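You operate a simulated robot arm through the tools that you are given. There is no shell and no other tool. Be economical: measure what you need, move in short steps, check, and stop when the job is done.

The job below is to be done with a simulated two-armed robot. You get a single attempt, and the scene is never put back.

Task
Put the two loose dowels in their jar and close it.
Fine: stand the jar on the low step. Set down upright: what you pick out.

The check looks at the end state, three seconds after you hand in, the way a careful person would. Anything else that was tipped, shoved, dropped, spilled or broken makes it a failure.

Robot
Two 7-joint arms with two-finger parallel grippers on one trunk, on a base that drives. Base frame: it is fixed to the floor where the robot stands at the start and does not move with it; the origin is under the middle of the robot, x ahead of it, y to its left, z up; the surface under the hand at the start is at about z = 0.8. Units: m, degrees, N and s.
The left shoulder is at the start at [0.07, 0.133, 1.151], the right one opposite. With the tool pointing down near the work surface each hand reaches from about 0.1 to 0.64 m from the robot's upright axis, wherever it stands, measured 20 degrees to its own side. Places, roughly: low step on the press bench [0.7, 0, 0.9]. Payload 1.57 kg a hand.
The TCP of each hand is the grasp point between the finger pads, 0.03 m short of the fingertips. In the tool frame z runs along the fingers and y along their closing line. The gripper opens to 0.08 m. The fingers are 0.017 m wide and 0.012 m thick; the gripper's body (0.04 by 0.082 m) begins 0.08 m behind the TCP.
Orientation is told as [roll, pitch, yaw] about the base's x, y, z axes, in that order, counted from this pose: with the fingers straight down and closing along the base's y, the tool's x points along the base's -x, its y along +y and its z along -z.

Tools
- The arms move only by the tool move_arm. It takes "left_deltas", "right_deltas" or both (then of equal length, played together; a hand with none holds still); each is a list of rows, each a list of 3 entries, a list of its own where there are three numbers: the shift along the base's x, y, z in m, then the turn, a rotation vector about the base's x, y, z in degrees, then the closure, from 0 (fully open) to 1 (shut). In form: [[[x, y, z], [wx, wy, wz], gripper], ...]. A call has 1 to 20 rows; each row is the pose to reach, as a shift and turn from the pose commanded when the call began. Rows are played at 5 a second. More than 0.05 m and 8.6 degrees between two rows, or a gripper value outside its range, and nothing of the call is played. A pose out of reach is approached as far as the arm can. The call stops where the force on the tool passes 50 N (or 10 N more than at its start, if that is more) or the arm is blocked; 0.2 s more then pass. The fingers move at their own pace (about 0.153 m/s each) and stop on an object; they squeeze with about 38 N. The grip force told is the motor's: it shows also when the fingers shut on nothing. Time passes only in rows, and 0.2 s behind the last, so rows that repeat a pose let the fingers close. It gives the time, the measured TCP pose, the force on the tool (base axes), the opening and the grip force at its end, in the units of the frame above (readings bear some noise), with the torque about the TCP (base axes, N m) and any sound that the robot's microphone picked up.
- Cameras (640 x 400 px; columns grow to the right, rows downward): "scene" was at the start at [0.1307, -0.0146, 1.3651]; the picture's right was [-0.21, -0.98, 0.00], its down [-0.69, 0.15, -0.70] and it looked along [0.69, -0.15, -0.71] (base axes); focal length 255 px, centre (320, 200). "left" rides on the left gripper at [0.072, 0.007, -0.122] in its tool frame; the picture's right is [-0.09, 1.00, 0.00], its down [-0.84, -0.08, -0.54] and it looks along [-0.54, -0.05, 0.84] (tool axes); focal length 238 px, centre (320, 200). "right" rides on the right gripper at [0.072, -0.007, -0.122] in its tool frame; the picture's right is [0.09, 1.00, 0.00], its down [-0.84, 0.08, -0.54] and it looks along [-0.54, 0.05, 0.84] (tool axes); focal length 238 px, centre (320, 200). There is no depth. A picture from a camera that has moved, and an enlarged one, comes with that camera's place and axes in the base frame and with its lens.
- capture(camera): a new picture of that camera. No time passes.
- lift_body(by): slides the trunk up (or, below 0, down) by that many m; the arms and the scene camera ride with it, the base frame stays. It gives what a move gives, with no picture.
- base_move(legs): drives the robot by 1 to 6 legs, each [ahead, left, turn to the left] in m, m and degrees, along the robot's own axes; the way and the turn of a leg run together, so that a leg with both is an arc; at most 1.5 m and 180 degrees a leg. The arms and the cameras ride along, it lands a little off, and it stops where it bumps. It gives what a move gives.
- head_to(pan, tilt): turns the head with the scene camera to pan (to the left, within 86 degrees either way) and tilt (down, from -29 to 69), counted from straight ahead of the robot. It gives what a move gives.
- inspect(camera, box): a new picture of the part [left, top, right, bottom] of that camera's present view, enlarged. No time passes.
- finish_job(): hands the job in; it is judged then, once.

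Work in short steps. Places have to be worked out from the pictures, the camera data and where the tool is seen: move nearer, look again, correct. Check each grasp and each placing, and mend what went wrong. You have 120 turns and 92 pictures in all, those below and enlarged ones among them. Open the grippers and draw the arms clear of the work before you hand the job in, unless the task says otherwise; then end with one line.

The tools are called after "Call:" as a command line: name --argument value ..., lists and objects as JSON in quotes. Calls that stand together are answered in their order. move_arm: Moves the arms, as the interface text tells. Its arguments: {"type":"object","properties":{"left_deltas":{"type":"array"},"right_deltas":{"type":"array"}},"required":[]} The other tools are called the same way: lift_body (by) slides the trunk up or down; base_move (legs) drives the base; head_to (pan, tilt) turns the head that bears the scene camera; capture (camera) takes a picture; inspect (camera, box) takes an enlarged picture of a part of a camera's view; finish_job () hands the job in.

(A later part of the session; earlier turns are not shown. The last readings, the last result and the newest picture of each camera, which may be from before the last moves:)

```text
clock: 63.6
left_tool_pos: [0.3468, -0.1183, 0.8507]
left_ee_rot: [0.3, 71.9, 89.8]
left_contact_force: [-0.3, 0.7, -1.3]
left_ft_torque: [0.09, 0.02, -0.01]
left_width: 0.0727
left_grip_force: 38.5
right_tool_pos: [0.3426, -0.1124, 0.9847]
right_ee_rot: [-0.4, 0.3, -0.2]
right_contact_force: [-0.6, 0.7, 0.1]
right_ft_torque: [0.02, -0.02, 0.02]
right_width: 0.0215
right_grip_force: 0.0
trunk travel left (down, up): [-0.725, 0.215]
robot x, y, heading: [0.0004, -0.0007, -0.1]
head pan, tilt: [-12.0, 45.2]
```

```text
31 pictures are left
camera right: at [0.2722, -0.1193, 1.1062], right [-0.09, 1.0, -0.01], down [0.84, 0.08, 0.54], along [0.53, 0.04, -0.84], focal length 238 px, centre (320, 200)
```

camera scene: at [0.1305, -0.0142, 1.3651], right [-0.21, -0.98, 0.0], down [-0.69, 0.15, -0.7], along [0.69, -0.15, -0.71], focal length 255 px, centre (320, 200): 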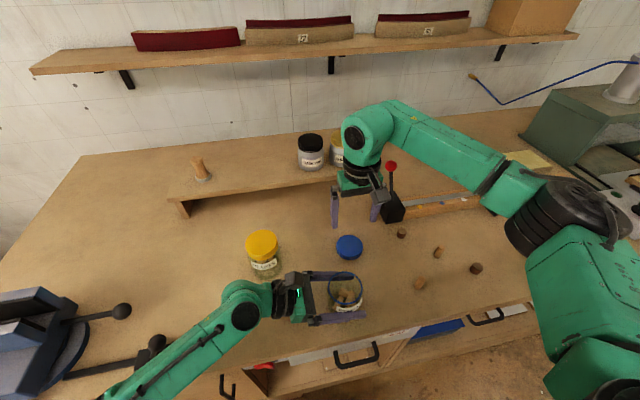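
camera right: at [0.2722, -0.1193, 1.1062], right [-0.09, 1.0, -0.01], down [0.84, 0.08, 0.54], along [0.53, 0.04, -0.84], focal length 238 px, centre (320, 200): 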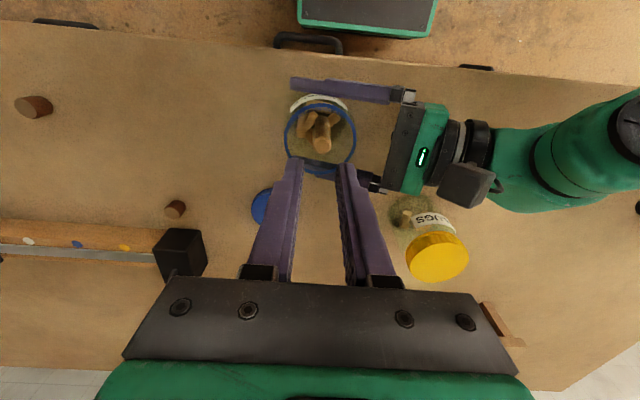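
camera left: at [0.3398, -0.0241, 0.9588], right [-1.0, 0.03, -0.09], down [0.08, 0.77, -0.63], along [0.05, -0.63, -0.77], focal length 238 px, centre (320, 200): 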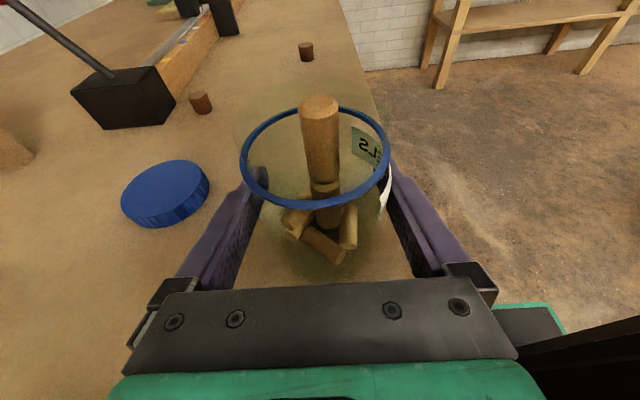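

The second dowel landed upright on top of the first, its top just above the rim (z≈0.907). I'll take its top between the tips, shift it 1.4 cm to +x, the empty side, and let it drop. First I check the alignment.

Call:
inspect --camera "right" --box '[270, 90, 370, 190]'

Call:
inspect --camera "scene" --box '[290, 220, 400, 320]'

```text
4.00 times, centred on (320, 140) of right
camera zoom: at [0.2722, -0.1193, 1.1062], right [-0.09, 1.0, -0.01], down [0.84, 0.08, 0.54], along [0.53, 0.04, -0.84], focal length 953 px, centre (320, 440)
```

zoom: 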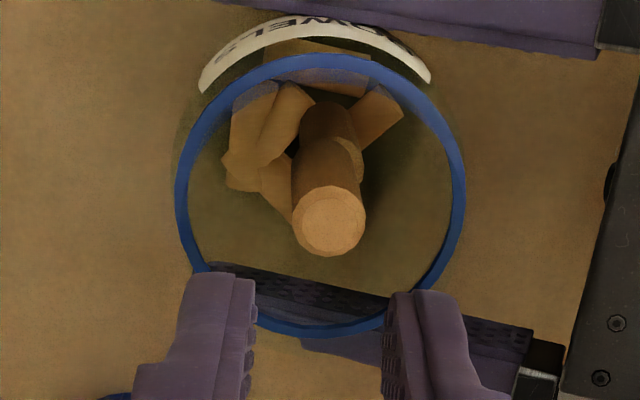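

```text
4.00 times, centred on (345, 270) of scene
camera zoom: at [0.1306, -0.0142, 1.3651], right [-0.21, -0.98, 0.0], down [-0.69, 0.15, -0.7], along [0.69, -0.15, -0.71], focal length 1020 px, centre (220, -80)
```

zoom: 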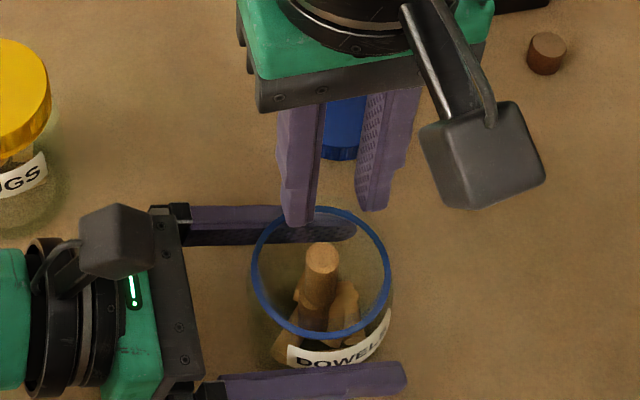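

Aligned within 1 mm. I lower onto its top, grip, raise 1 cm, shift +x and release.

Call:
move_arm --right_deltas '[[[0, 0.0005, -0.03], [0, 0, 0], 0.73], [[0, 0.0005, -0.061], [0, 0, 0], 0.73], [[0, 0.0005, -0.061], [0, 0, 0], 1], [[0, 0.0005, -0.061], [0, 0, 0], 1], [[0, 0.0005, -0.055], [0, 0, 0], 1]]'

Call:
inspect --camera "scene" --box '[290, 220, 400, 320]'

```text
clock: 64.8
left_tool_pos: [0.346, -0.1196, 0.8506]
left_ee_rot: [0.4, 71.9, 89.9]
left_contact_force: [0.3, 0.5, -1.5]
left_ft_torque: [0.04, 0.02, 0.0]
left_width: 0.0723
left_grip_force: 38.4
right_tool_pos: [0.3421, -0.1121, 0.9272]
right_ee_rot: [-0.4, 0.4, -0.2]
right_contact_force: [-0.2, 0.4, 0.0]
right_ft_torque: [0.01, -0.02, 0.02]
right_width: 0.0123
right_grip_force: 29.5
trunk travel left (down, up): [-0.725, 0.215]
robot x, y, heading: [0.0051, 0.003, -0.3]
head pan, tilt: [-12.0, 45.2]
```

```text
4.00 times, centred on (345, 270) of scene
camera zoom: at [0.131, -0.0145, 1.3649], right [-0.21, -0.98, 0.0], down [-0.69, 0.15, -0.7], along [0.69, -0.15, -0.71], focal length 1020 px, centre (220, -80)
```

zoom: 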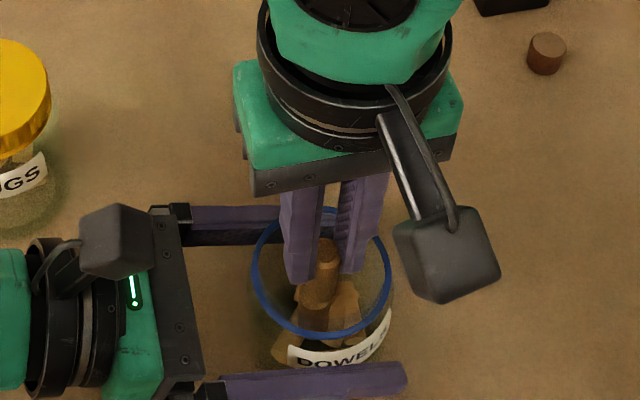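

Gripped. I raise 8 mm so the tips clear the rim, shift +x 13 mm, release and rise.

Call:
move_arm --right_deltas '[[[0, 0, 0.008], [0, 0, 0], 1], [[0.007, 0, 0.008], [0, 0, 0], 1], [[0.013, 0, 0.008], [0, 0, 0], 1], [[0.013, 0, 0.008], [0, 0, 0], 1], [[0.013, 0, 0.008], [0, 0, 0], 0.73], [[0.013, 0, 0.008], [0, 0, 0], 0.73], [[0.013, 0, 0.05], [0, 0, 0], 0.73]]'

Call:
capture --camera "left"

Call:
inspect --camera "right" --box '[260, 80, 380, 180]'

```text
clock: 66.4
left_tool_pos: [0.3459, -0.1181, 0.8514]
left_ee_rot: [0.2, 71.9, 89.8]
left_contact_force: [-0.3, 1.0, -1.2]
left_ft_torque: [0.04, 0.03, 0.02]
left_width: 0.0724
left_grip_force: 37.9
right_tool_pos: [0.3561, -0.1113, 0.9794]
right_ee_rot: [-0.3, 0.3, -0.2]
right_contact_force: [-0.3, -0.7, 0.0]
right_ft_torque: [-0.01, 0.0, -0.01]
right_width: 0.0212
right_grip_force: 0.1
trunk travel left (down, up): [-0.725, 0.215]
robot x, y, heading: [0.003, 0.0027, -0.2]
head pan, tilt: [-12.0, 45.2]
```

```text
27 pictures are left
camera left: at [0.3398, -0.0241, 0.9588], right [-1.0, 0.03, -0.09], down [0.08, 0.77, -0.63], along [0.05, -0.63, -0.77], focal length 238 px, centre (320, 200)
```

left: 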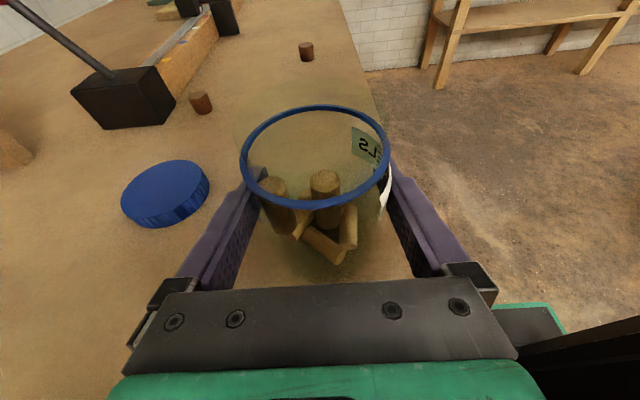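

```text
4.00 times, centred on (320, 130) of right
camera zoom: at [0.2858, -0.1178, 1.1006], right [-0.09, 1.0, -0.01], down [0.84, 0.08, 0.54], along [0.54, 0.04, -0.84], focal length 953 px, centre (320, 480)
```

zoom: 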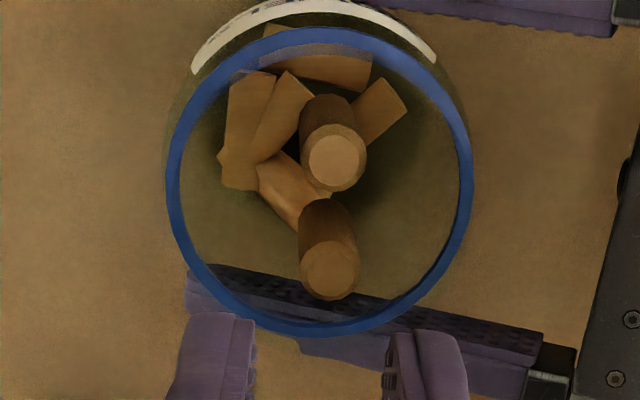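

Both dowels are inside, well below the rim. Now I fetch the lid at (0.481,-0.171), starting above it.

Call:
move_arm --right_deltas '[[[0.03, -0.015, 0.01], [0, 0, 0], 0.5], [[0.06, -0.03, 0.01], [0, 0, 0], 0], [[0.09, -0.045, 0.01], [0, 0, 0], 0], [[0.125, -0.059, 0.0], [0, 0, 0], 0], [[0.125, -0.059, -0.04], [0, 0, 0], 0]]'

Call:
capture --camera "right"

```text
clock: 67.6
left_tool_pos: [0.3459, -0.1196, 0.8504]
left_ee_rot: [0.1, 71.9, 89.8]
left_contact_force: [0.1, -0.1, -1.4]
left_ft_torque: [0.03, -0.05, 0.02]
left_width: 0.0723
left_grip_force: 38.3
right_tool_pos: [0.4806, -0.1708, 0.9378]
right_ee_rot: [-0.2, 0.3, -0.1]
right_contact_force: [0.6, -1.0, 0.0]
right_ft_torque: [0.02, -0.02, 0.01]
right_width: 0.0796
right_grip_force: 0.0
trunk travel left (down, up): [-0.725, 0.215]
robot x, y, heading: [-0.0007, 0.0027, 0.1]
head pan, tilt: [-12.0, 45.2]
```

```text
25 pictures are left
camera right: at [0.4112, -0.178, 1.0614], right [-0.09, 1.0, -0.01], down [0.84, 0.08, 0.54], along [0.54, 0.04, -0.84], focal length 238 px, centre (320, 200)
```

right: 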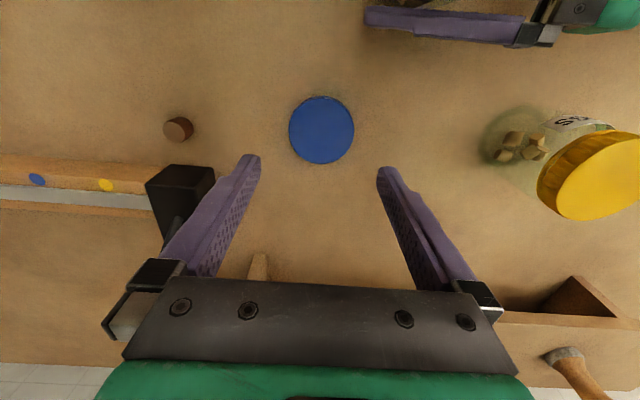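

The alignment is identical to when I let go. I descend to z≈0.831, grip and lift.

Call:
move_arm --right_deltas '[[[0, 0, -0.045], [0, 0, 0], 0], [[0, 0, -0.085], [0, 0, 0], 0], [[0, 0, -0.106], [0, 0, 0], 0], [[0, 0, -0.107], [0, 0, 0], 0.5], [[0, 0, -0.107], [0, 0, 0], 1], [[0, 0, -0.107], [0, 0, 0], 1], [[0, 0, -0.07], [0, 0, 0], 1], [[0, 0, -0.025], [0, 0, 0], 1], [[0, 0, 0.02], [0, 0, 0], 1], [[0, 0, 0.06], [0, 0, 0], 1]]'

Call:
capture --camera "scene"

```text
clock: 69.8
left_tool_pos: [0.3457, -0.1176, 0.8494]
left_ee_rot: [0.2, 71.9, 89.8]
left_contact_force: [-0.1, 0.7, -0.7]
left_ft_torque: [0.09, 0.01, 0.0]
left_width: 0.0725
left_grip_force: 37.9
right_tool_pos: [0.4779, -0.1693, 1.0003]
right_ee_rot: [-0.4, 0.3, -0.2]
right_contact_force: [-0.3, -0.6, 0.1]
right_ft_torque: [-0.03, 0.03, 0.01]
right_width: 0.0654
right_grip_force: 38.0
trunk travel left (down, up): [-0.725, 0.215]
robot x, y, heading: [-0.0008, -0.0009, 0.2]
head pan, tilt: [-12.0, 45.2]
```

```text
24 pictures are left
camera scene: at [0.1305, -0.0142, 1.3651], right [-0.21, -0.98, 0.0], down [-0.69, 0.15, -0.7], along [0.69, -0.15, -0.71], focal length 255 px, centre (320, 200)
```

scene: 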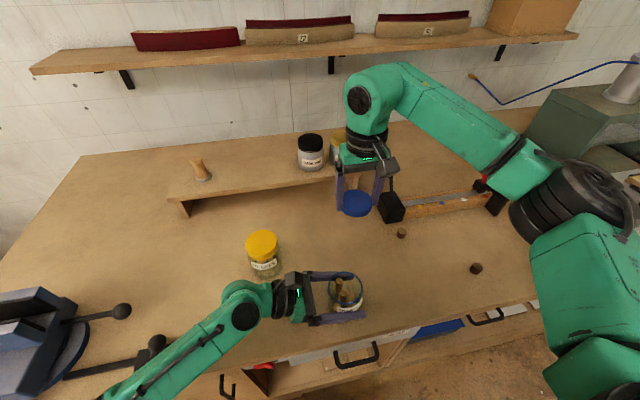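

The lid is held. I carry it back over the mouth, turning to yaw +38 where it came free, and stop just above.

Call:
move_arm --right_deltas '[[[-0.03, 0.012, 0.01], [0, 0, 8], 1], [[-0.06, 0.024, 0.01], [0, 0, 16], 1], [[-0.09, 0.036, 0.01], [0, 0, 24], 1], [[-0.12, 0.048, 0.0], [0, 0, 32], 1], [[-0.138, 0.056, -0.01], [0, 0, 39], 1], [[-0.138, 0.056, -0.045], [0, 0, 40], 1], [[-0.138, 0.056, -0.062], [0, 0, 40], 1]]'

Call:
capture --camera "left"

Call:
inspect --camera "scene" --box '[290, 220, 400, 320]'

```text
clock: 71.4
left_tool_pos: [0.3454, -0.1198, 0.8498]
left_ee_rot: [0.2, 71.9, 89.8]
left_contact_force: [0.4, -0.5, -2.1]
left_ft_torque: [0.01, 0.02, 0.04]
left_width: 0.0721
left_grip_force: 38.1
right_tool_pos: [0.3422, -0.1153, 0.9367]
right_ee_rot: [-0.5, 0.3, 39.9]
right_contact_force: [-0.4, 0.2, 0.3]
right_ft_torque: [-0.01, 0.0, -0.02]
right_width: 0.0654
right_grip_force: 38.2
trunk travel left (down, up): [-0.725, 0.215]
robot x, y, heading: [-0.0005, 0.0003, 0.0]
head pan, tilt: [-12.0, 45.2]
```

```text
23 pictures are left
camera left: at [0.34, -0.0245, 0.9589], right [-1.0, 0.03, -0.09], down [0.08, 0.78, -0.63], along [0.05, -0.63, -0.77], focal length 238 px, centre (320, 200)
```

left: 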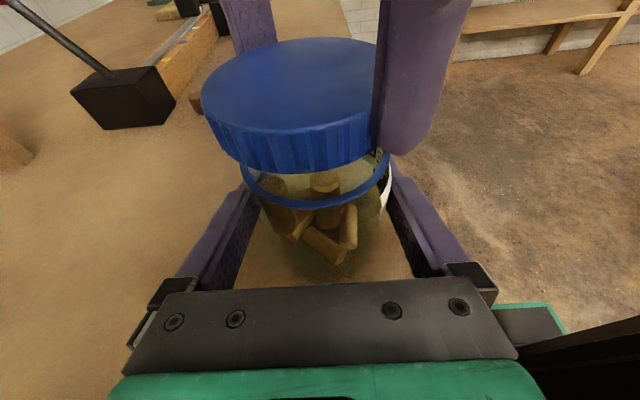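

```text
4.00 times, centred on (345, 270) of scene
camera zoom: at [0.1309, -0.0147, 1.3651], right [-0.21, -0.98, 0.0], down [-0.69, 0.15, -0.7], along [0.69, -0.15, -0.71], focal length 1020 px, centre (220, -80)
```

zoom: 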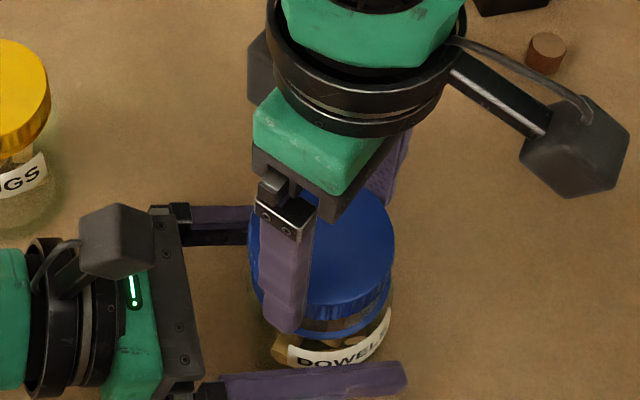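

The lid sits centred over the neck. I lower gently to touch.

Call:
move_arm --right_deltas '[[[0, 0, -0.006], [0, 0, 0], 1], [[0, 0, -0.009], [0, 0, 0], 1], [[0, 0, -0.011], [0, 0, 0], 1], [[0, 0, -0.013], [0, 0, 0], 1]]'

```text
clock: 72.4
left_tool_pos: [0.3465, -0.1174, 0.8487]
left_ee_rot: [-0.3, 71.5, 89.8]
left_contact_force: [11.8, 14.0, -11.0]
left_ft_torque: [-0.37, 0.51, -0.15]
left_width: 0.0725
left_grip_force: 38.0
right_tool_pos: [0.3418, -0.1164, 0.9251]
right_ee_rot: [-0.5, 0.3, 39.6]
right_contact_force: [-9.3, -20.5, 25.7]
right_ft_torque: [-0.95, -0.01, -0.04]
right_width: 0.0655
right_grip_force: 38.0
trunk travel left (down, up): [-0.725, 0.215]
robot x, y, heading: [-0.0003, 0.002, 0.0]
head pan, tilt: [-12.0, 45.2]
```

Contact at z≈0.925 with some side force. I relax it and screw clockwise 96° with light downward following.

Call:
move_arm --right_deltas '[[[-0.0007, -0.0015, 0], [0, 0, 0], 1], [[-0.0007, -0.0015, 0.0], [0, 0, -8], 1], [[-0.0007, -0.0015, -0.0002], [0, 0, -16], 1], [[-0.0007, -0.0015, -0.0004], [0, 0, -24], 1], [[-0.0007, -0.0015, -0.0006], [0, 0, -32], 1], [[-0.0007, -0.0015, -0.0008], [0, 0, -40], 1], [[-0.0005, -0.001, -0.001], [0, 0, -48], 1], [[-0.0005, -0.001, -0.0012], [0, 0, -56], 1], [[-0.0003, -0.0005, -0.0014], [0, 0, -64], 1], [[0, 0, -0.0016], [0, 0, -72], 1], [[0, 0, -0.0018], [0, 0, -80], 1], [[0, 0, -0.002], [0, 0, -88], 1], [[0, 0, -0.002], [0, 0, -94], 1]]'

Call:
capture --camera "left"

```text
clock: 75.2
left_tool_pos: [0.344, -0.119, 0.8498]
left_ee_rot: [0.4, 71.9, 90.1]
left_contact_force: [11.2, -16.9, -16.5]
left_ft_torque: [0.47, 0.67, -0.07]
left_width: 0.0712
left_grip_force: 37.8
right_tool_pos: [0.3418, -0.1136, 0.9225]
right_ee_rot: [-0.4, 0.5, -54.3]
right_contact_force: [-11.3, 16.6, 16.3]
right_ft_torque: [0.63, 0.19, 0.04]
right_width: 0.0657
right_grip_force: 38.6
trunk travel left (down, up): [-0.725, 0.215]
robot x, y, heading: [-0.0008, 0.0002, -0.1]
head pan, tilt: [-12.0, 45.2]
```

```text
21 pictures are left
camera left: at [0.3391, -0.0247, 0.9586], right [-1.0, 0.04, -0.09], down [0.08, 0.77, -0.63], along [0.04, -0.63, -0.77], focal length 238 px, centre (320, 200)
```

left: 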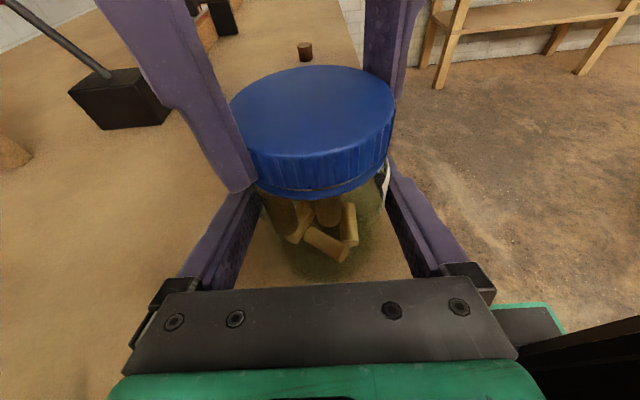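

It threaded on and dropped nearly to the ring. I release, turn back above, and repeat.

Call:
move_arm --right_deltas '[[[-0.0005, 0.001, 0.0005], [0, 0, 0], 0], [[-0.0005, 0.001, 0.0005], [0, 0, 0], 0], [[-0.0005, 0.001, 0.036], [0, 0, 0], 0], [[-0.0005, 0.001, 0.036], [0, 0, 8], 0], [[-0.0005, 0.001, 0.036], [0, 0, 16], 0], [[-0.0005, 0.001, 0.036], [0, 0, 24], 0], [[-0.0005, 0.001, 0.036], [0, 0, 32], 0], [[-0.0005, 0.001, 0.036], [0, 0, 40], 0], [[-0.0005, 0.001, 0.036], [0, 0, 48], 0], [[-0.0005, 0.001, 0.036], [0, 0, 56], 0], [[-0.0005, 0.001, 0.036], [0, 0, 64], 0], [[-0.0005, 0.001, 0.036], [0, 0, 72], 0], [[-0.0005, 0.001, 0.036], [0, 0, 80], 0], [[-0.0005, 0.001, 0.036], [0, 0, 88], 0], [[-0.0005, 0.001, 0.036], [0, 0, 94], 0], [[-0.0005, 0.001, 0.018], [0, 0, 94], 0], [[-0.0005, 0.001, -0.001], [0, 0, 94], 0], [[-0.0005, 0.001, -0.001], [0, 0, 94], 0.5], [[-0.0005, 0.001, -0.001], [0, 0, 94], 1], [[-0.0005, 0.001, -0.001], [0, 0, 94], 1]]'

```text
clock: 79.4
left_tool_pos: [0.3448, -0.1177, 0.8511]
left_ee_rot: [0.2, 71.7, 89.7]
left_contact_force: [-16.9, 26.4, 1.2]
left_ft_torque: [-0.74, -0.63, -0.08]
left_width: 0.071
left_grip_force: 38.2
right_tool_pos: [0.3449, -0.1157, 0.9228]
right_ee_rot: [-0.9, 0.2, 39.6]
right_contact_force: [23.0, -28.9, 19.0]
right_ft_torque: [-1.22, -0.8, 0.07]
right_width: 0.0663
right_grip_force: 38.3
trunk travel left (down, up): [-0.725, 0.215]
robot x, y, heading: [-0.0024, 0.001, 0.1]
head pan, tilt: [-12.0, 45.2]
```

Gripped. I ease the tool about 2 mm towards the lid's true centre and screw the second stroke.

Call:
move_arm --right_deltas '[[[0.0013, -0.0016, 0], [0, 0, 0], 1], [[0.0013, -0.0016, 0.0], [0, 0, -8], 1], [[0.0013, -0.0016, 0], [0, 0, -16], 1], [[0.0012, -0.0014, -0.0003], [0, 0, -24], 1], [[0.001, -0.0012, -0.0005], [0, 0, -32], 1], [[0.001, -0.001, -0.0007], [0, 0, -40], 1], [[0.0008, -0.0008, -0.0009], [0, 0, -48], 1], [[0.0008, -0.0006, -0.0011], [0, 0, -56], 1], [[0.0006, -0.0004, -0.0013], [0, 0, -64], 1], [[0.0006, -0.0002, -0.0015], [0, 0, -72], 1], [[0.0005, 0, -0.0015], [0, 0, -80], 1], [[0.0005, 0, -0.0015], [0, 0, -88], 1], [[0.0005, 0, -0.0015], [0, 0, -94], 1]]'

Call:
inspect --camera "left" --box '[220, 60, 420, 220]'

```text
clock: 82.2
left_tool_pos: [0.3435, -0.1182, 0.8506]
left_ee_rot: [0.2, 71.7, 89.8]
left_contact_force: [-18.8, 28.4, -8.1]
left_ft_torque: [-0.79, -0.65, -0.04]
left_width: 0.0712
left_grip_force: 37.7
right_tool_pos: [0.3434, -0.1131, 0.9207]
right_ee_rot: [-0.2, 0.0, -54.4]
right_contact_force: [21.2, -27.6, 21.4]
right_ft_torque: [-0.8, -0.61, 0.0]
right_width: 0.0664
right_grip_force: 38.1
trunk travel left (down, up): [-0.725, 0.215]
robot x, y, heading: [0.001, 0.0009, 0.0]
head pan, tilt: [-12.0, 45.2]
```

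```text
2.50 times, centred on (320, 140) of left
camera zoom: at [0.3386, -0.0237, 0.9589], right [-1.0, 0.04, -0.09], down [0.08, 0.78, -0.63], along [0.04, -0.63, -0.78], focal length 596 px, centre (320, 350)
```

zoom: 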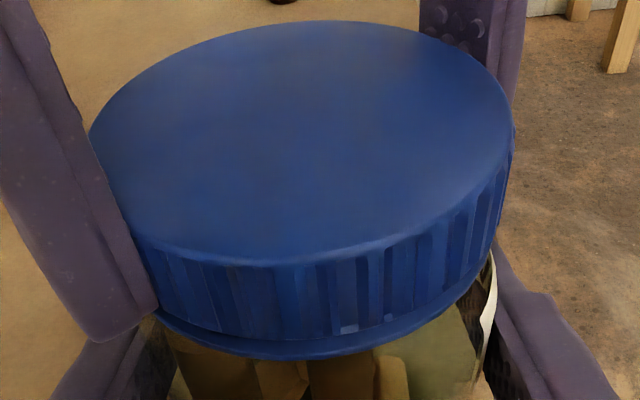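

The lid is nearly down on the ring. Third stroke, with a small recentring.

Call:
move_arm --right_deltas '[[[0.001, -0.0015, 0.0005], [0, 0, 0], 0], [[0.001, -0.0015, 0.0005], [0, 0, 0], 0], [[0.001, -0.0015, 0.036], [0, 0, 0], 0], [[0.001, -0.0015, 0.036], [0, 0, 8], 0], [[0.001, -0.0015, 0.036], [0, 0, 16], 0], [[0.001, -0.0015, 0.036], [0, 0, 24], 0], [[0.001, -0.0015, 0.036], [0, 0, 32], 0], [[0.001, -0.0015, 0.036], [0, 0, 40], 0], [[0.001, -0.0015, 0.036], [0, 0, 48], 0], [[0.001, -0.0015, 0.036], [0, 0, 56], 0], [[0.001, -0.0015, 0.036], [0, 0, 64], 0], [[0.001, -0.0015, 0.036], [0, 0, 72], 0], [[0.001, -0.0015, 0.036], [0, 0, 80], 0], [[0.001, -0.0015, 0.036], [0, 0, 88], 0], [[0.001, -0.0015, 0.036], [0, 0, 94], 0], [[0.001, -0.0015, 0.018], [0, 0, 94], 0], [[0.001, -0.0015, 0], [0, 0, 94], 0], [[0.001, -0.0015, 0], [0, 0, 94], 0.5], [[0.001, -0.0015, 0], [0, 0, 94], 1], [[0.001, -0.0015, 0], [0, 0, 94], 1]]'

```text
clock: 86.4
left_tool_pos: [0.3453, -0.1182, 0.8501]
left_ee_rot: [0.1, 71.9, 89.8]
left_contact_force: [0.1, 1.3, -2.5]
left_ft_torque: [-0.06, -0.1, -0.01]
left_width: 0.0711
left_grip_force: 37.8
right_tool_pos: [0.3439, -0.1162, 0.919]
right_ee_rot: [-0.4, 0.4, 39.8]
right_contact_force: [0.9, -2.5, 5.7]
right_ft_torque: [-0.07, -0.03, 0.03]
right_width: 0.066
right_grip_force: 38.2
trunk travel left (down, up): [-0.725, 0.215]
robot x, y, heading: [-0.001, -0.0012, 0.1]
head pan, tilt: [-12.0, 45.2]
```

Forces are now nearly zero, so it is well centred. Screwing on.

Call:
move_arm --right_deltas '[[[0, 0, 0.0], [0, 0, -8], 1], [[0, 0, 0], [0, 0, -16], 1], [[0, 0, -0.0003], [0, 0, -24], 1], [[0, 0, -0.0005], [0, 0, -32], 1], [[0, 0, -0.0007], [0, 0, -40], 1], [[0, 0, -0.0009], [0, 0, -48], 1], [[0, 0, -0.0011], [0, 0, -56], 1], [[0, 0, -0.0013], [0, 0, -64], 1], [[0, 0, -0.0015], [0, 0, -72], 1], [[0, 0, -0.0015], [0, 0, -80], 1], [[0, 0, -0.0015], [0, 0, -88], 1], [[0, 0, -0.0015], [0, 0, -94], 1]]'

Call:
inspect --camera "left" --box '[220, 60, 420, 220]'

```text
clock: 89.0
left_tool_pos: [0.3458, -0.1178, 0.8503]
left_ee_rot: [0.0, 71.8, 89.5]
left_contact_force: [-0.1, 0.0, -5.5]
left_ft_torque: [0.17, 0.11, -1.99]
left_width: 0.0719
left_grip_force: 38.0
right_tool_pos: [0.343, -0.1152, 0.9166]
right_ee_rot: [-0.6, 0.2, -54.0]
right_contact_force: [-1.1, 1.6, 8.9]
right_ft_torque: [-0.02, 0.12, 2.02]
right_width: 0.0655
right_grip_force: 38.3
trunk travel left (down, up): [-0.725, 0.215]
robot x, y, heading: [0.0025, 0.0013, -0.2]
head pan, tilt: [-12.0, 45.2]
```

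```text
2.50 times, centred on (320, 140) of left
camera zoom: at [0.3392, -0.0241, 0.9589], right [-1.0, 0.03, -0.09], down [0.08, 0.78, -0.63], along [0.05, -0.63, -0.77], focal length 596 px, centre (320, 350)
```

zoom: 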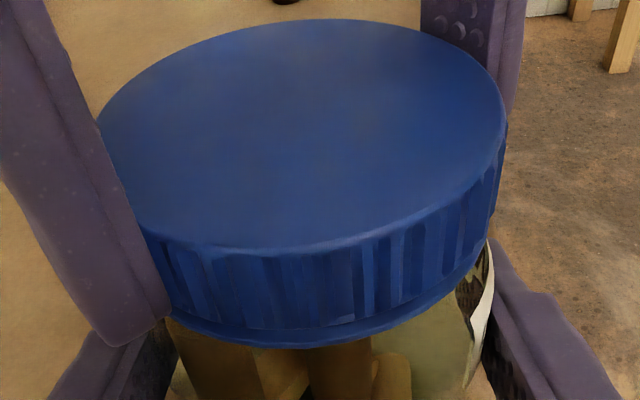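

The torque rose to 2 N m with z back at 0.917 and the lid on the ring, so the jar is closed tight. I release with the right hand and draw it up and away to the right.

Call:
move_arm --right_deltas '[[[0, 0, 0.001], [0, 0, 1.5], 1], [[0, 0, 0.001], [0, 0, 1.5], 0], [[0, 0, 0.001], [0, 0, 1.5], 0], [[0, 0, 0.04], [0, 0, 5], 0], [[0, 0, 0.085], [0, 0, 13], 0], [[0, -0.03, 0.12], [0, 0, 21], 0], [[0, -0.07, 0.14], [0, 0, 29], 0], [[0, -0.11, 0.16], [0, 0, 37], 0], [[0, -0.15, 0.18], [0, 0, 45], 0], [[0, -0.18, 0.19], [0, 0, 53], 0]]'

Call:
capture --camera "scene"

```text
clock: 91.2
left_tool_pos: [0.3446, -0.1184, 0.8509]
left_ee_rot: [0.0, 71.8, 89.9]
left_contact_force: [0.7, -0.6, -2.1]
left_ft_torque: [0.01, 0.0, 0.04]
left_width: 0.0717
left_grip_force: 38.2
right_tool_pos: [0.3428, -0.2948, 1.1069]
right_ee_rot: [-0.2, 0.3, -1.1]
right_contact_force: [-1.0, 0.4, 1.2]
right_ft_torque: [0.02, 0.02, -0.04]
right_width: 0.0798
right_grip_force: 0.1
trunk travel left (down, up): [-0.725, 0.215]
robot x, y, heading: [-0.0011, 0.0005, 0.1]
head pan, tilt: [-12.0, 45.2]
```

```text
18 pictures are left
camera scene: at [0.1302, -0.0154, 1.3651], right [-0.21, -0.98, 0.0], down [-0.69, 0.15, -0.7], along [0.69, -0.15, -0.71], focal length 255 px, centre (320, 200)
```

scene: 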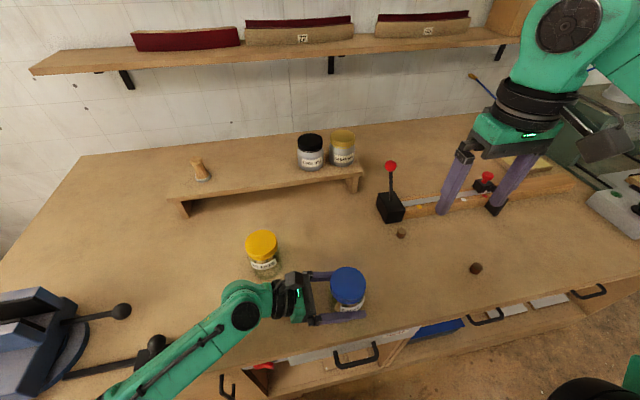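

The jar is closed. Now I look closer at the step to find its edges and the free spot.

Call:
inspect --camera "scene" --box '[150, 110, 390, 230]'

```text
2.67 times, centred on (270, 170) of scene
camera zoom: at [0.1302, -0.0154, 1.3651], right [-0.21, -0.98, 0.0], down [-0.69, 0.15, -0.7], along [0.69, -0.15, -0.71], focal length 680 px, centre (453, 280)
```

zoom: 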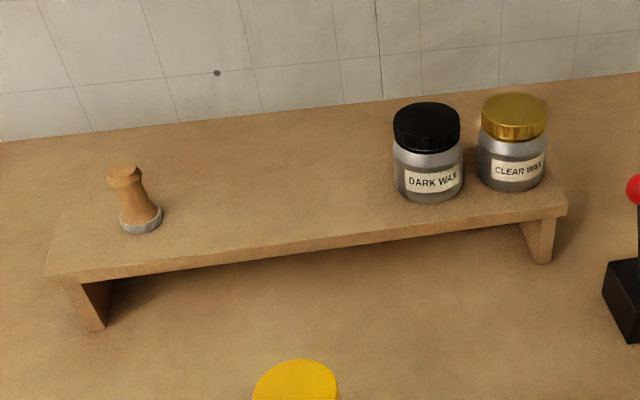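

The step top is at z≈0.885, x 0.68–0.815. The free spot is at (0.745, 0.055), between the knob (y≈0.20) and the dark wax (edge y≈-0.09). I lift the jar with the left hand.

Call:
move_arm --left_deltas '[[[0, 0, 0.02], [0, 0, 0], 1], [[0, 0, 0.06], [0, 0, 0], 1], [[0, 0, 0.1], [0, 0, 0], 1], [[0, 0, 0.14], [0, 0, 0], 1], [[0, 0, 0.18], [0, 0, 0], 1]]'

Call:
capture --camera "left"

```text
clock: 92.4
left_tool_pos: [0.3464, -0.1188, 1.0312]
left_ee_rot: [0.3, 71.9, 90.0]
left_contact_force: [0.7, 0.1, -2.9]
left_ft_torque: [-0.01, 0.01, -0.03]
left_width: 0.0719
left_grip_force: 38.4
right_tool_pos: [0.3437, -0.2933, 1.1065]
right_ee_rot: [-0.2, 0.3, -1.2]
right_contact_force: [0.2, 1.0, 0.4]
right_ft_torque: [0.0, -0.02, 0.01]
right_width: 0.0802
right_grip_force: 0.1
trunk travel left (down, up): [-0.725, 0.215]
robot x, y, heading: [0.0032, -0.0022, 0.2]
head pan, tilt: [-12.0, 45.2]
```

```text
16 pictures are left
camera left: at [0.3404, -0.0243, 1.1388], right [-1.0, 0.03, -0.09], down [0.08, 0.78, -0.63], along [0.05, -0.63, -0.77], focal length 238 px, centre (320, 200)
```

left: 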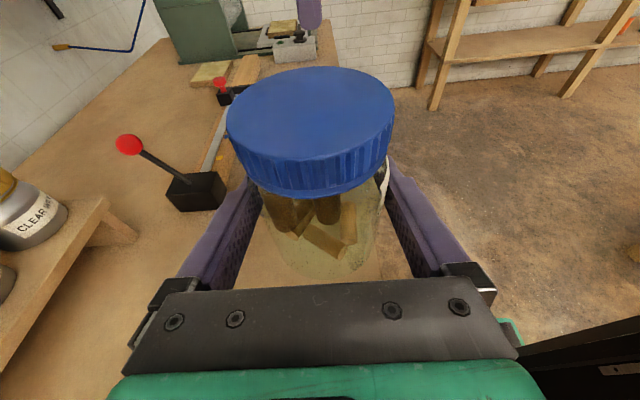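

Firmly held and upright. I swing it forward and left while turning the hand to point ahead (+x).

Call:
move_arm --left_deltas '[[[0.012, 0.015, 0.0], [0, 0, 8], 1], [[0.024, 0.03, 0], [0, 0, 16], 1], [[0.036, 0.045, 0.005], [0, 0, 24], 1], [[0.048, 0.06, 0.01], [0, 0, 32], 1], [[0.06, 0.075, 0.01], [0, 0, 40], 1], [[0.072, 0.09, 0.01], [0, 0, 48], 1], [[0.084, 0.105, 0.01], [0, 0, 56], 1], [[0.096, 0.12, 0.01], [0, 0, 64], 1], [[0.108, 0.135, 0.01], [0, 0, 72], 1], [[0.12, 0.15, 0.01], [0, 0, 80], 1], [[0.135, 0.165, 0.01], [0, 0, 85], 1], [[0.15, 0.175, 0.01], [0, 0, 90], 1]]'

Call:
capture --camera "scene"

```text
clock: 93.7
left_tool_pos: [0.4143, -0.0116, 0.9847]
left_ee_rot: [-19.4, 60.2, 114.6]
left_contact_force: [-0.4, 0.5, -2.3]
left_ft_torque: [-0.05, -0.02, 0.0]
left_width: 0.072
left_grip_force: 38.4
left hand out of reach, approached as far as the arm can: row 3, 4, 5
right_tool_pos: [0.3446, -0.2922, 1.1064]
right_ee_rot: [-0.4, 0.4, -1.2]
right_contact_force: [0.6, 0.2, 0.4]
right_ft_torque: [-0.04, 0.0, -0.01]
right_width: 0.0798
right_grip_force: 0.0
trunk travel left (down, up): [-0.725, 0.215]
robot x, y, heading: [-0.0017, 0.0004, -0.1]
head pan, tilt: [-12.0, 45.2]
stopped in row 6 (left hand): the arm was blocked; the commanded pose is now the measured one
```

```text
15 pictures are left
camera scene: at [0.1314, -0.0124, 1.3651], right [-0.21, -0.98, 0.0], down [-0.7, 0.15, -0.7], along [0.69, -0.15, -0.71], focal length 255 px, centre (320, 200)
```

scene: 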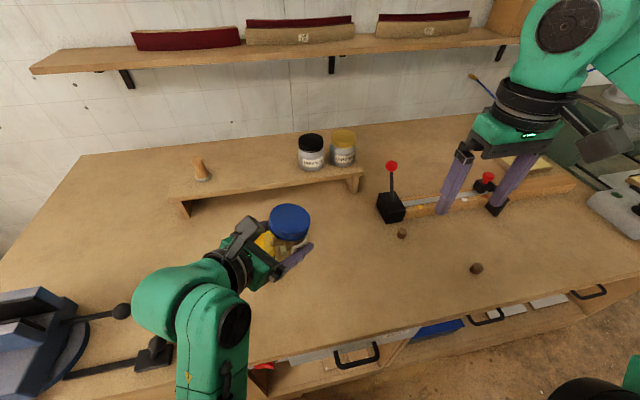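

The left wrist hit a limit at yaw ≈115° and tilted the jar about 20°; nothing seems touched. I bring it back the way it came to the level hold, and will regrasp it with a forward-pitched hand instead.

Call:
move_arm --left_deltas '[[[-0.006, -0.01, 0.03], [-2, 0.8, -6.3], 1], [[-0.016, -0.025, 0.045], [-4, 1.6, -12.7], 1], [[-0.028, -0.045, 0.046], [-6, 2.4, -19], 1], [[-0.04, -0.065, 0.046], [-8, 3.2, -25.3], 1], [[-0.054, -0.085, 0.046], [-10, 4, -31.7], 1], [[-0.064, -0.1, 0.046], [-12, 4.8, -38], 1], [[-0.069, -0.107, 0.046], [-13.33, 5.33, -42.24], 1]]'

Call:
capture --camera "scene"

```text
clock: 94.3
left_tool_pos: [0.3988, -0.0106, 0.9809]
left_ee_rot: [-18.9, 52.6, 104.1]
left_contact_force: [0.4, 0.1, -2.6]
left_ft_torque: [-0.02, 0.0, -0.05]
left_width: 0.072
left_grip_force: 37.6
right_tool_pos: [0.3446, -0.2938, 1.1076]
right_ee_rot: [-0.4, 0.2, -1.2]
right_contact_force: [0.0, 0.0, 0.6]
right_ft_torque: [0.0, 0.01, 0.02]
right_width: 0.0799
right_grip_force: 0.2
trunk travel left (down, up): [-0.725, 0.215]
robot x, y, heading: [-0.0002, 0.0001, -0.0]
head pan, tilt: [-12.0, 45.2]
stopped in row 2 (left hand): the arm was blocked; the commanded pose is now the measured one
```

```text
14 pictures are left
camera scene: at [0.1317, -0.0139, 1.365], right [-0.21, -0.98, 0.0], down [-0.7, 0.15, -0.7], along [0.69, -0.15, -0.71], focal length 255 px, centre (320, 200)
```

scene: 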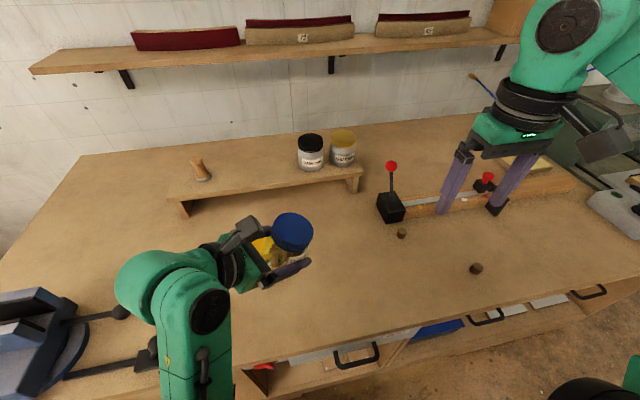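

Blocked again near the joint limit. I try small pure translations first: up and back toward the robot's right.

Call:
move_arm --left_deltas '[[[0, -0.005, 0.01], [0, 0, 0], 1], [[0, -0.01, 0.02], [0, 0, 0], 1], [[0, -0.02, 0.03], [0, 0, 0], 1], [[0, -0.03, 0.04], [0, 0, 0], 1]]'

```text
clock: 95.3
left_tool_pos: [0.3951, -0.0107, 0.9751]
left_ee_rot: [-21.0, 42.5, 102.6]
left_contact_force: [0.4, 0.3, -2.9]
left_ft_torque: [-0.02, -0.02, -0.03]
left_width: 0.0716
left_grip_force: 37.7
right_tool_pos: [0.3441, -0.2947, 1.1071]
right_ee_rot: [-0.3, 0.3, -1.2]
right_contact_force: [0.0, 0.1, -0.2]
right_ft_torque: [0.01, 0.05, -0.02]
right_width: 0.0799
right_grip_force: 0.0
trunk travel left (down, up): [-0.725, 0.215]
robot x, y, heading: [0.0014, -0.0011, -0.0]
head pan, tilt: [-12.0, 45.2]
stopped in row 4 (left hand): the arm was blocked; the commanded pose is now the measured one
```

The hand drifted in pitch instead of rising, so something blocks the arm itself. I look at the left arm's elbow area.

Call:
head_to --pan 25 --tilt 50

Call:
capture --camera "scene"

```text
clock: 96.3
left_tool_pos: [0.3948, -0.0096, 0.9758]
left_ee_rot: [-20.9, 42.6, 102.5]
left_contact_force: [-0.1, -1.3, -2.2]
left_ft_torque: [-0.03, 0.01, 0.02]
left_width: 0.0719
left_grip_force: 38.4
right_tool_pos: [0.3434, -0.2937, 1.1068]
right_ee_rot: [-0.3, 0.3, -1.2]
right_contact_force: [0.0, -0.1, -0.3]
right_ft_torque: [0.01, 0.0, 0.01]
right_width: 0.0799
right_grip_force: 0.1
trunk travel left (down, up): [-0.725, 0.215]
robot x, y, heading: [-0.0032, -0.0017, -0.0]
head pan, tilt: [25.0, 50.0]
```

```text
13 pictures are left
camera scene: at [0.1215, 0.0346, 1.3585], right [0.42, -0.91, 0.0], down [-0.69, -0.32, -0.64], along [0.58, 0.27, -0.77], focal length 255 px, centre (320, 200)
```

scene: 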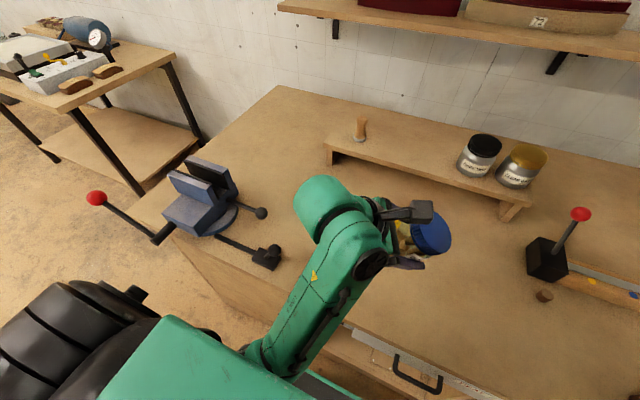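

The left elbow has dropped low near the bench's front edge, which probably blocks it. I raise the trunk 0.10 m to free it; the jar rises with it.

Call:
lift_body --by 0.1

Call:
capture --camera "scene"

```text
clock: 97.6
left_tool_pos: [0.3929, -0.0107, 1.0765]
left_ee_rot: [-20.9, 42.6, 102.7]
left_contact_force: [0.8, 0.1, -3.1]
left_ft_torque: [-0.04, -0.01, 0.0]
left_width: 0.0717
left_grip_force: 37.9
right_tool_pos: [0.3442, -0.293, 1.2068]
right_ee_rot: [-0.4, 0.2, -1.2]
right_contact_force: [-0.3, 0.4, 0.4]
right_ft_torque: [-0.02, 0.02, 0.01]
right_width: 0.08
right_grip_force: 0.1
trunk travel left (down, up): [-0.825, 0.115]
robot x, y, heading: [-0.0023, -0.0012, 0.1]
head pan, tilt: [25.0, 50.0]
```

```text
12 pictures are left
camera scene: at [0.1216, 0.0346, 1.4585], right [0.42, -0.91, 0.0], down [-0.69, -0.32, -0.64], along [0.58, 0.27, -0.77], focal length 255 px, centre (320, 200)
```

scene: 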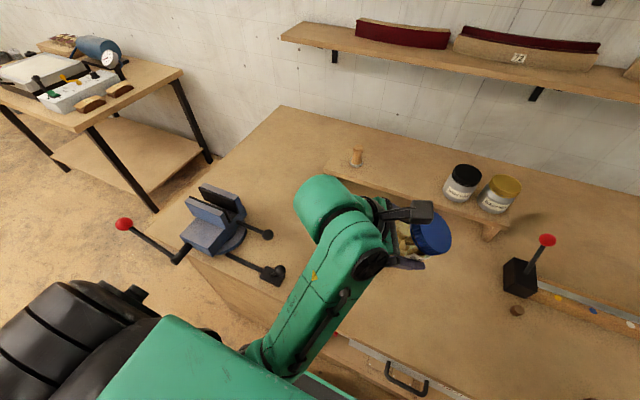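

Lifted freely. Now I restore the level orientation while moving back towards where the arm was comfortable.

Call:
move_arm --left_deltas '[[[-0.006, -0.014, 0.005], [-4, 1.1, -4], 1], [[-0.012, -0.028, 0.01], [-8, 2.2, -8], 1], [[-0.018, -0.042, 0.015], [-12, 3.3, -12], 1], [[-0.024, -0.056, 0.02], [-16, 4.4, -16], 1], [[-0.03, -0.07, 0.02], [-20.3, 5.5, -20], 1], [[-0.038, -0.085, 0.02], [-25, 6.7, -25], 1], [[-0.046, -0.105, 0.02], [-30.4, 8.2, -30.1], 1]]'

Call:
capture --camera "scene"

```text
clock: 98.4
left_tool_pos: [0.3792, -0.0135, 1.0493]
left_ee_rot: [-16.4, 42.3, 95.6]
left_contact_force: [-0.4, 0.3, -3.3]
left_ft_torque: [0.0, -0.04, 0.02]
left_width: 0.0716
left_grip_force: 38.1
right_tool_pos: [0.3435, -0.2948, 1.2069]
right_ee_rot: [-0.2, 0.3, -1.2]
right_contact_force: [-0.3, -0.2, -0.9]
right_ft_torque: [-0.03, 0.02, 0.01]
right_width: 0.0802
right_grip_force: 0.0
trunk travel left (down, up): [-0.825, 0.115]
robot x, y, heading: [0.002, 0.0021, -0.0]
head pan, tilt: [25.0, 50.0]
stopped in row 3 (left hand): the arm was blocked; the commanded pose is now the measured one
```

```text
11 pictures are left
camera scene: at [0.1216, 0.0347, 1.4585], right [0.42, -0.91, 0.0], down [-0.69, -0.32, -0.64], along [0.58, 0.27, -0.77], focal length 255 px, centre (320, 200)
```

scene: 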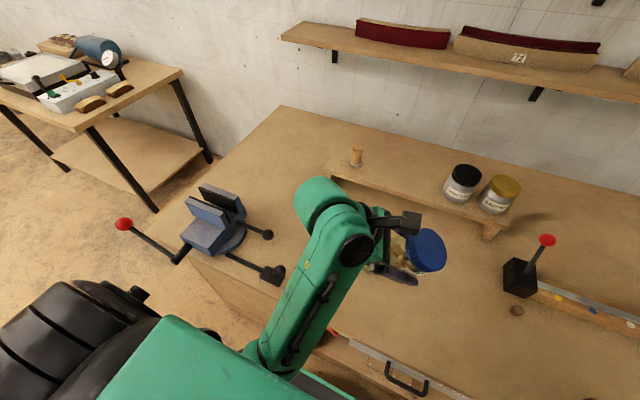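

Not the bench then, but an arm posture limit. I move up and to the left (+y), towards the region where the tilt worked before, undoing the roll on the way.

Call:
move_arm --left_deltas '[[[0, 0.02, 0.015], [0, 0, 0], 1], [[0, 0.045, 0.03], [0, 0, 0], 1], [[0, 0.07, 0.045], [0, 2.5, -3.4], 1], [[0, 0.095, 0.06], [-0.1, 5, -6.8], 1], [[0, 0.12, 0.07], [-0.3, 8, -11], 1], [[0, 0.14, 0.08], [-0.5, 10.5, -14.5], 1], [[0, 0.15, 0.08], [-0.6, 12.1, -16.6], 1]]'

```text
clock: 100.0
left_tool_pos: [0.3803, 0.1328, 1.1316]
left_ee_rot: [0.1, 42.6, 90.2]
left_contact_force: [0.1, -0.6, -3.3]
left_ft_torque: [-0.02, 0.03, -0.04]
left_width: 0.0719
left_grip_force: 37.9
left hand out of reach, approached as far as the arm can: row 2, 3, 4
right_tool_pos: [0.3438, -0.2931, 1.2063]
right_ee_rot: [-0.3, 0.4, -1.2]
right_contact_force: [-0.6, -0.4, 1.4]
right_ft_torque: [0.01, -0.01, 0.01]
right_width: 0.0799
right_grip_force: 0.1
trunk travel left (down, up): [-0.825, 0.115]
robot x, y, heading: [-0.0, -0.0002, -0.0]
head pan, tilt: [25.0, 50.0]
```

Free again, with roll gone and yaw 90. I tilt back to level (pitch 72) and then lower the trunk.

Call:
move_arm --left_deltas '[[[0, 0, 0.0], [-7.5, 0, 0], 1], [[0, 0, 0], [-15, 0, 0], 1], [[0, 0, 0], [-22.5, 0, 0], 1], [[0, 0, 0], [-29.5, 0, 0], 1]]'

Call:
lift_body --by -0.1

Call:
head_to --pan -12 --tilt 45.2

Call:
capture --camera "scene"

```text
clock: 101.0
left_tool_pos: [0.3785, 0.1332, 1.1317]
left_ee_rot: [0.0, 72.1, 90.3]
left_contact_force: [-0.1, 0.0, -2.6]
left_ft_torque: [0.0, 0.0, 0.03]
left_width: 0.0716
left_grip_force: 38.0
right_tool_pos: [0.3436, -0.2933, 1.2084]
right_ee_rot: [-0.3, 0.2, -1.2]
right_contact_force: [-0.8, 0.1, -1.1]
right_ft_torque: [0.03, -0.02, -0.01]
right_width: 0.0802
right_grip_force: 0.1
trunk travel left (down, up): [-0.825, 0.115]
robot x, y, heading: [0.0011, -0.001, 0.2]
head pan, tilt: [25.0, 50.0]
```

```text
clock: 102.3
left_tool_pos: [0.3794, 0.1339, 1.0313]
left_ee_rot: [0.1, 72.2, 90.2]
left_contact_force: [0.2, -0.4, -2.5]
left_ft_torque: [-0.01, 0.01, 0.02]
left_width: 0.0716
left_grip_force: 38.6
right_tool_pos: [0.3434, -0.2943, 1.1067]
right_ee_rot: [-0.3, 0.3, -1.2]
right_contact_force: [0.2, -0.3, 0.1]
right_ft_torque: [-0.02, -0.01, -0.01]
right_width: 0.0798
right_grip_force: 0.1
trunk travel left (down, up): [-0.725, 0.215]
robot x, y, heading: [0.003, -0.0016, 0.2]
head pan, tilt: [25.0, 50.0]
```

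```text
clock: 103.4
left_tool_pos: [0.3793, 0.1339, 1.0303]
left_ee_rot: [0.1, 72.1, 90.4]
left_contact_force: [0.3, 0.8, -2.2]
left_ft_torque: [0.02, 0.06, 0.02]
left_width: 0.0716
left_grip_force: 37.5
right_tool_pos: [0.3435, -0.2938, 1.1065]
right_ee_rot: [-0.4, 0.3, -1.3]
right_contact_force: [-0.3, 0.1, 0.1]
right_ft_torque: [0.0, 0.0, 0.02]
right_width: 0.0798
right_grip_force: 0.0
trunk travel left (down, up): [-0.725, 0.215]
robot x, y, heading: [0.0035, -0.0012, 0.1]
head pan, tilt: [-12.0, 45.2]
```

```text
10 pictures are left
camera scene: at [0.131, -0.0144, 1.3651], right [-0.21, -0.98, 0.0], down [-0.69, 0.15, -0.7], along [0.69, -0.15, -0.71], focal length 255 px, centre (320, 200)
```

scene: 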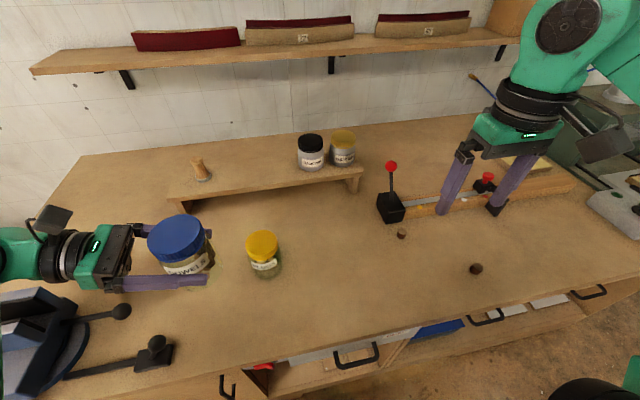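

The jar is upright and firmly held, and everything else stands as before. I set it back on the bench at the known spot (0.345,-0.118) to regrasp.

Call:
move_arm --left_deltas '[[[-0.01, -0.045, 0], [0, 0, 0], 1], [[-0.02, -0.09, 0], [0, 0, 0], 1], [[-0.034, -0.13, 0], [0, 0, 0], 1], [[-0.034, -0.175, 0], [0, 0, 0], 1], [[-0.034, -0.22, 0], [0, 0, 0], 1], [[-0.034, -0.252, 0], [0, 0, 0], 1], [[-0.034, -0.252, -0.045], [0, 0, 0], 1], [[-0.034, -0.252, -0.09], [0, 0, 0], 1], [[-0.034, -0.252, -0.135], [0, 0, 0], 1], [[-0.034, -0.252, -0.165], [0, 0, 0], 1], [[-0.034, -0.252, -0.174], [0, 0, 0], 1]]'

```text
clock: 105.8
left_tool_pos: [0.3437, -0.1164, 0.8566]
left_ee_rot: [0.0, 72.1, 90.2]
left_contact_force: [-0.2, -0.3, -2.2]
left_ft_torque: [0.03, -0.02, 0.01]
left_width: 0.0716
left_grip_force: 38.1
right_tool_pos: [0.3429, -0.2946, 1.1071]
right_ee_rot: [-0.3, 0.3, -1.2]
right_contact_force: [0.6, 0.1, -0.2]
right_ft_torque: [0.03, 0.02, 0.02]
right_width: 0.08
right_grip_force: 0.0
trunk travel left (down, up): [-0.725, 0.215]
robot x, y, heading: [-0.0013, 0.0028, 0.0]
head pan, tilt: [-12.0, 45.2]
```

Still hanging, so I lower the last few mm.

Call:
move_arm --left_deltas '[[[0, 0, -0.0025], [0, 0, 0], 1], [[0, 0, -0.0045], [0, 0, 0], 1], [[0, 0, -0.006], [0, 0, 0], 1]]'

```text
clock: 106.6
left_tool_pos: [0.3456, -0.1174, 0.851]
left_ee_rot: [0.2, 72.1, 90.3]
left_contact_force: [0.3, -0.3, -2.4]
left_ft_torque: [0.0, -0.02, 0.02]
left_width: 0.0715
left_grip_force: 37.7
right_tool_pos: [0.3431, -0.2936, 1.106]
right_ee_rot: [-0.3, 0.3, -1.1]
right_contact_force: [-0.4, 0.5, 0.9]
right_ft_torque: [-0.05, 0.04, 0.03]
right_width: 0.0799
right_grip_force: 0.1
trunk travel left (down, up): [-0.725, 0.215]
robot x, y, heading: [-0.0007, -0.0003, 0.1]
head pan, tilt: [-12.0, 45.2]
```

Call:
move_arm --left_deltas '[[[0, 0, -0.0015], [0, 0, 0], 1], [[0, 0, -0.003], [0, 0, 0], 1]]'

```text
clock: 107.2
left_tool_pos: [0.3449, -0.1177, 0.8511]
left_ee_rot: [-0.9, 72.3, 89.5]
left_contact_force: [1.3, 0.5, 13.0]
left_ft_torque: [0.42, 0.07, -0.02]
left_width: 0.0717
left_grip_force: 38.2
right_tool_pos: [0.3433, -0.293, 1.1076]
right_ee_rot: [-0.4, 0.2, -1.2]
right_contact_force: [0.9, 0.1, -1.4]
right_ft_torque: [0.0, 0.01, -0.01]
right_width: 0.08
right_grip_force: 0.0
trunk travel left (down, up): [-0.725, 0.215]
robot x, y, heading: [0.0003, 0.0013, 0.2]
head pan, tilt: [-12.0, 45.2]
```

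The jar is on the bench at 13 N. I bring the right hand over the lid and grip it before the left lets go.

Call:
move_arm --right_deltas '[[[0, 0.045, 0], [0, 0, 1.2], 0], [[0, 0.09, -0.005], [0, 0, 1.2], 0], [[0.001, 0.135, -0.02], [0, 0, 1.2], 0], [[0.001, 0.178, -0.04], [0, 0, 1.2], 0], [[0.001, 0.178, -0.085], [0, 0, 1.2], 0], [[0.001, 0.178, -0.13], [0, 0, 1.2], 0], [[0.001, 0.178, -0.17], [0, 0, 1.2], 0], [[0.001, 0.178, -0.188], [0, 0, 1.2], 0], [[0.001, 0.178, -0.188], [0, 0, 1.2], 0.5], [[0.001, 0.178, -0.188], [0, 0, 1.2], 1], [[0.001, 0.178, -0.188], [0, 0, 1.2], 1]]'

Call:
inspect --camera "scene" --box '[240, 200, 440, 340]'

```text
clock: 109.6
left_tool_pos: [0.3434, -0.1183, 0.8518]
left_ee_rot: [-1.0, 72.2, 89.5]
left_contact_force: [6.4, 17.1, 32.0]
left_ft_torque: [-0.35, 0.08, -0.36]
left_width: 0.0714
left_grip_force: 37.7
right_tool_pos: [0.3422, -0.1188, 0.9198]
right_ee_rot: [-0.6, 0.2, -0.1]
right_contact_force: [3.9, -26.1, 9.5]
right_ft_torque: [-1.16, -0.33, 0.17]
right_width: 0.0657
right_grip_force: 38.7
trunk travel left (down, up): [-0.725, 0.215]
robot x, y, heading: [0.003, 0.0004, 0.0]
head pan, tilt: [-12.0, 45.2]
```

```text
2.86 times, centred on (340, 270) of scene
camera zoom: at [0.1284, -0.0156, 1.3655], right [-0.21, -0.98, 0.0], down [-0.69, 0.15, -0.71], along [0.69, -0.15, -0.71], focal length 728 px, centre (263, 0)
```

zoom: 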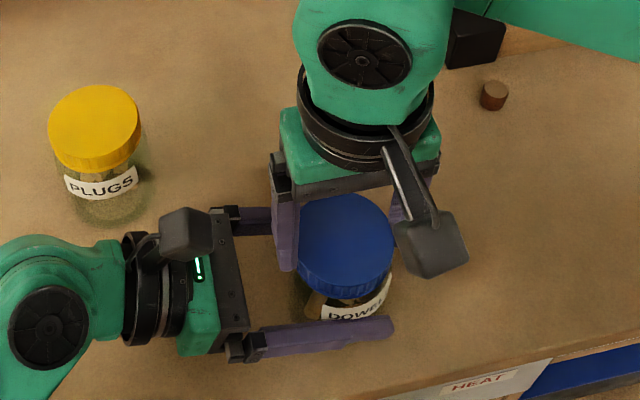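

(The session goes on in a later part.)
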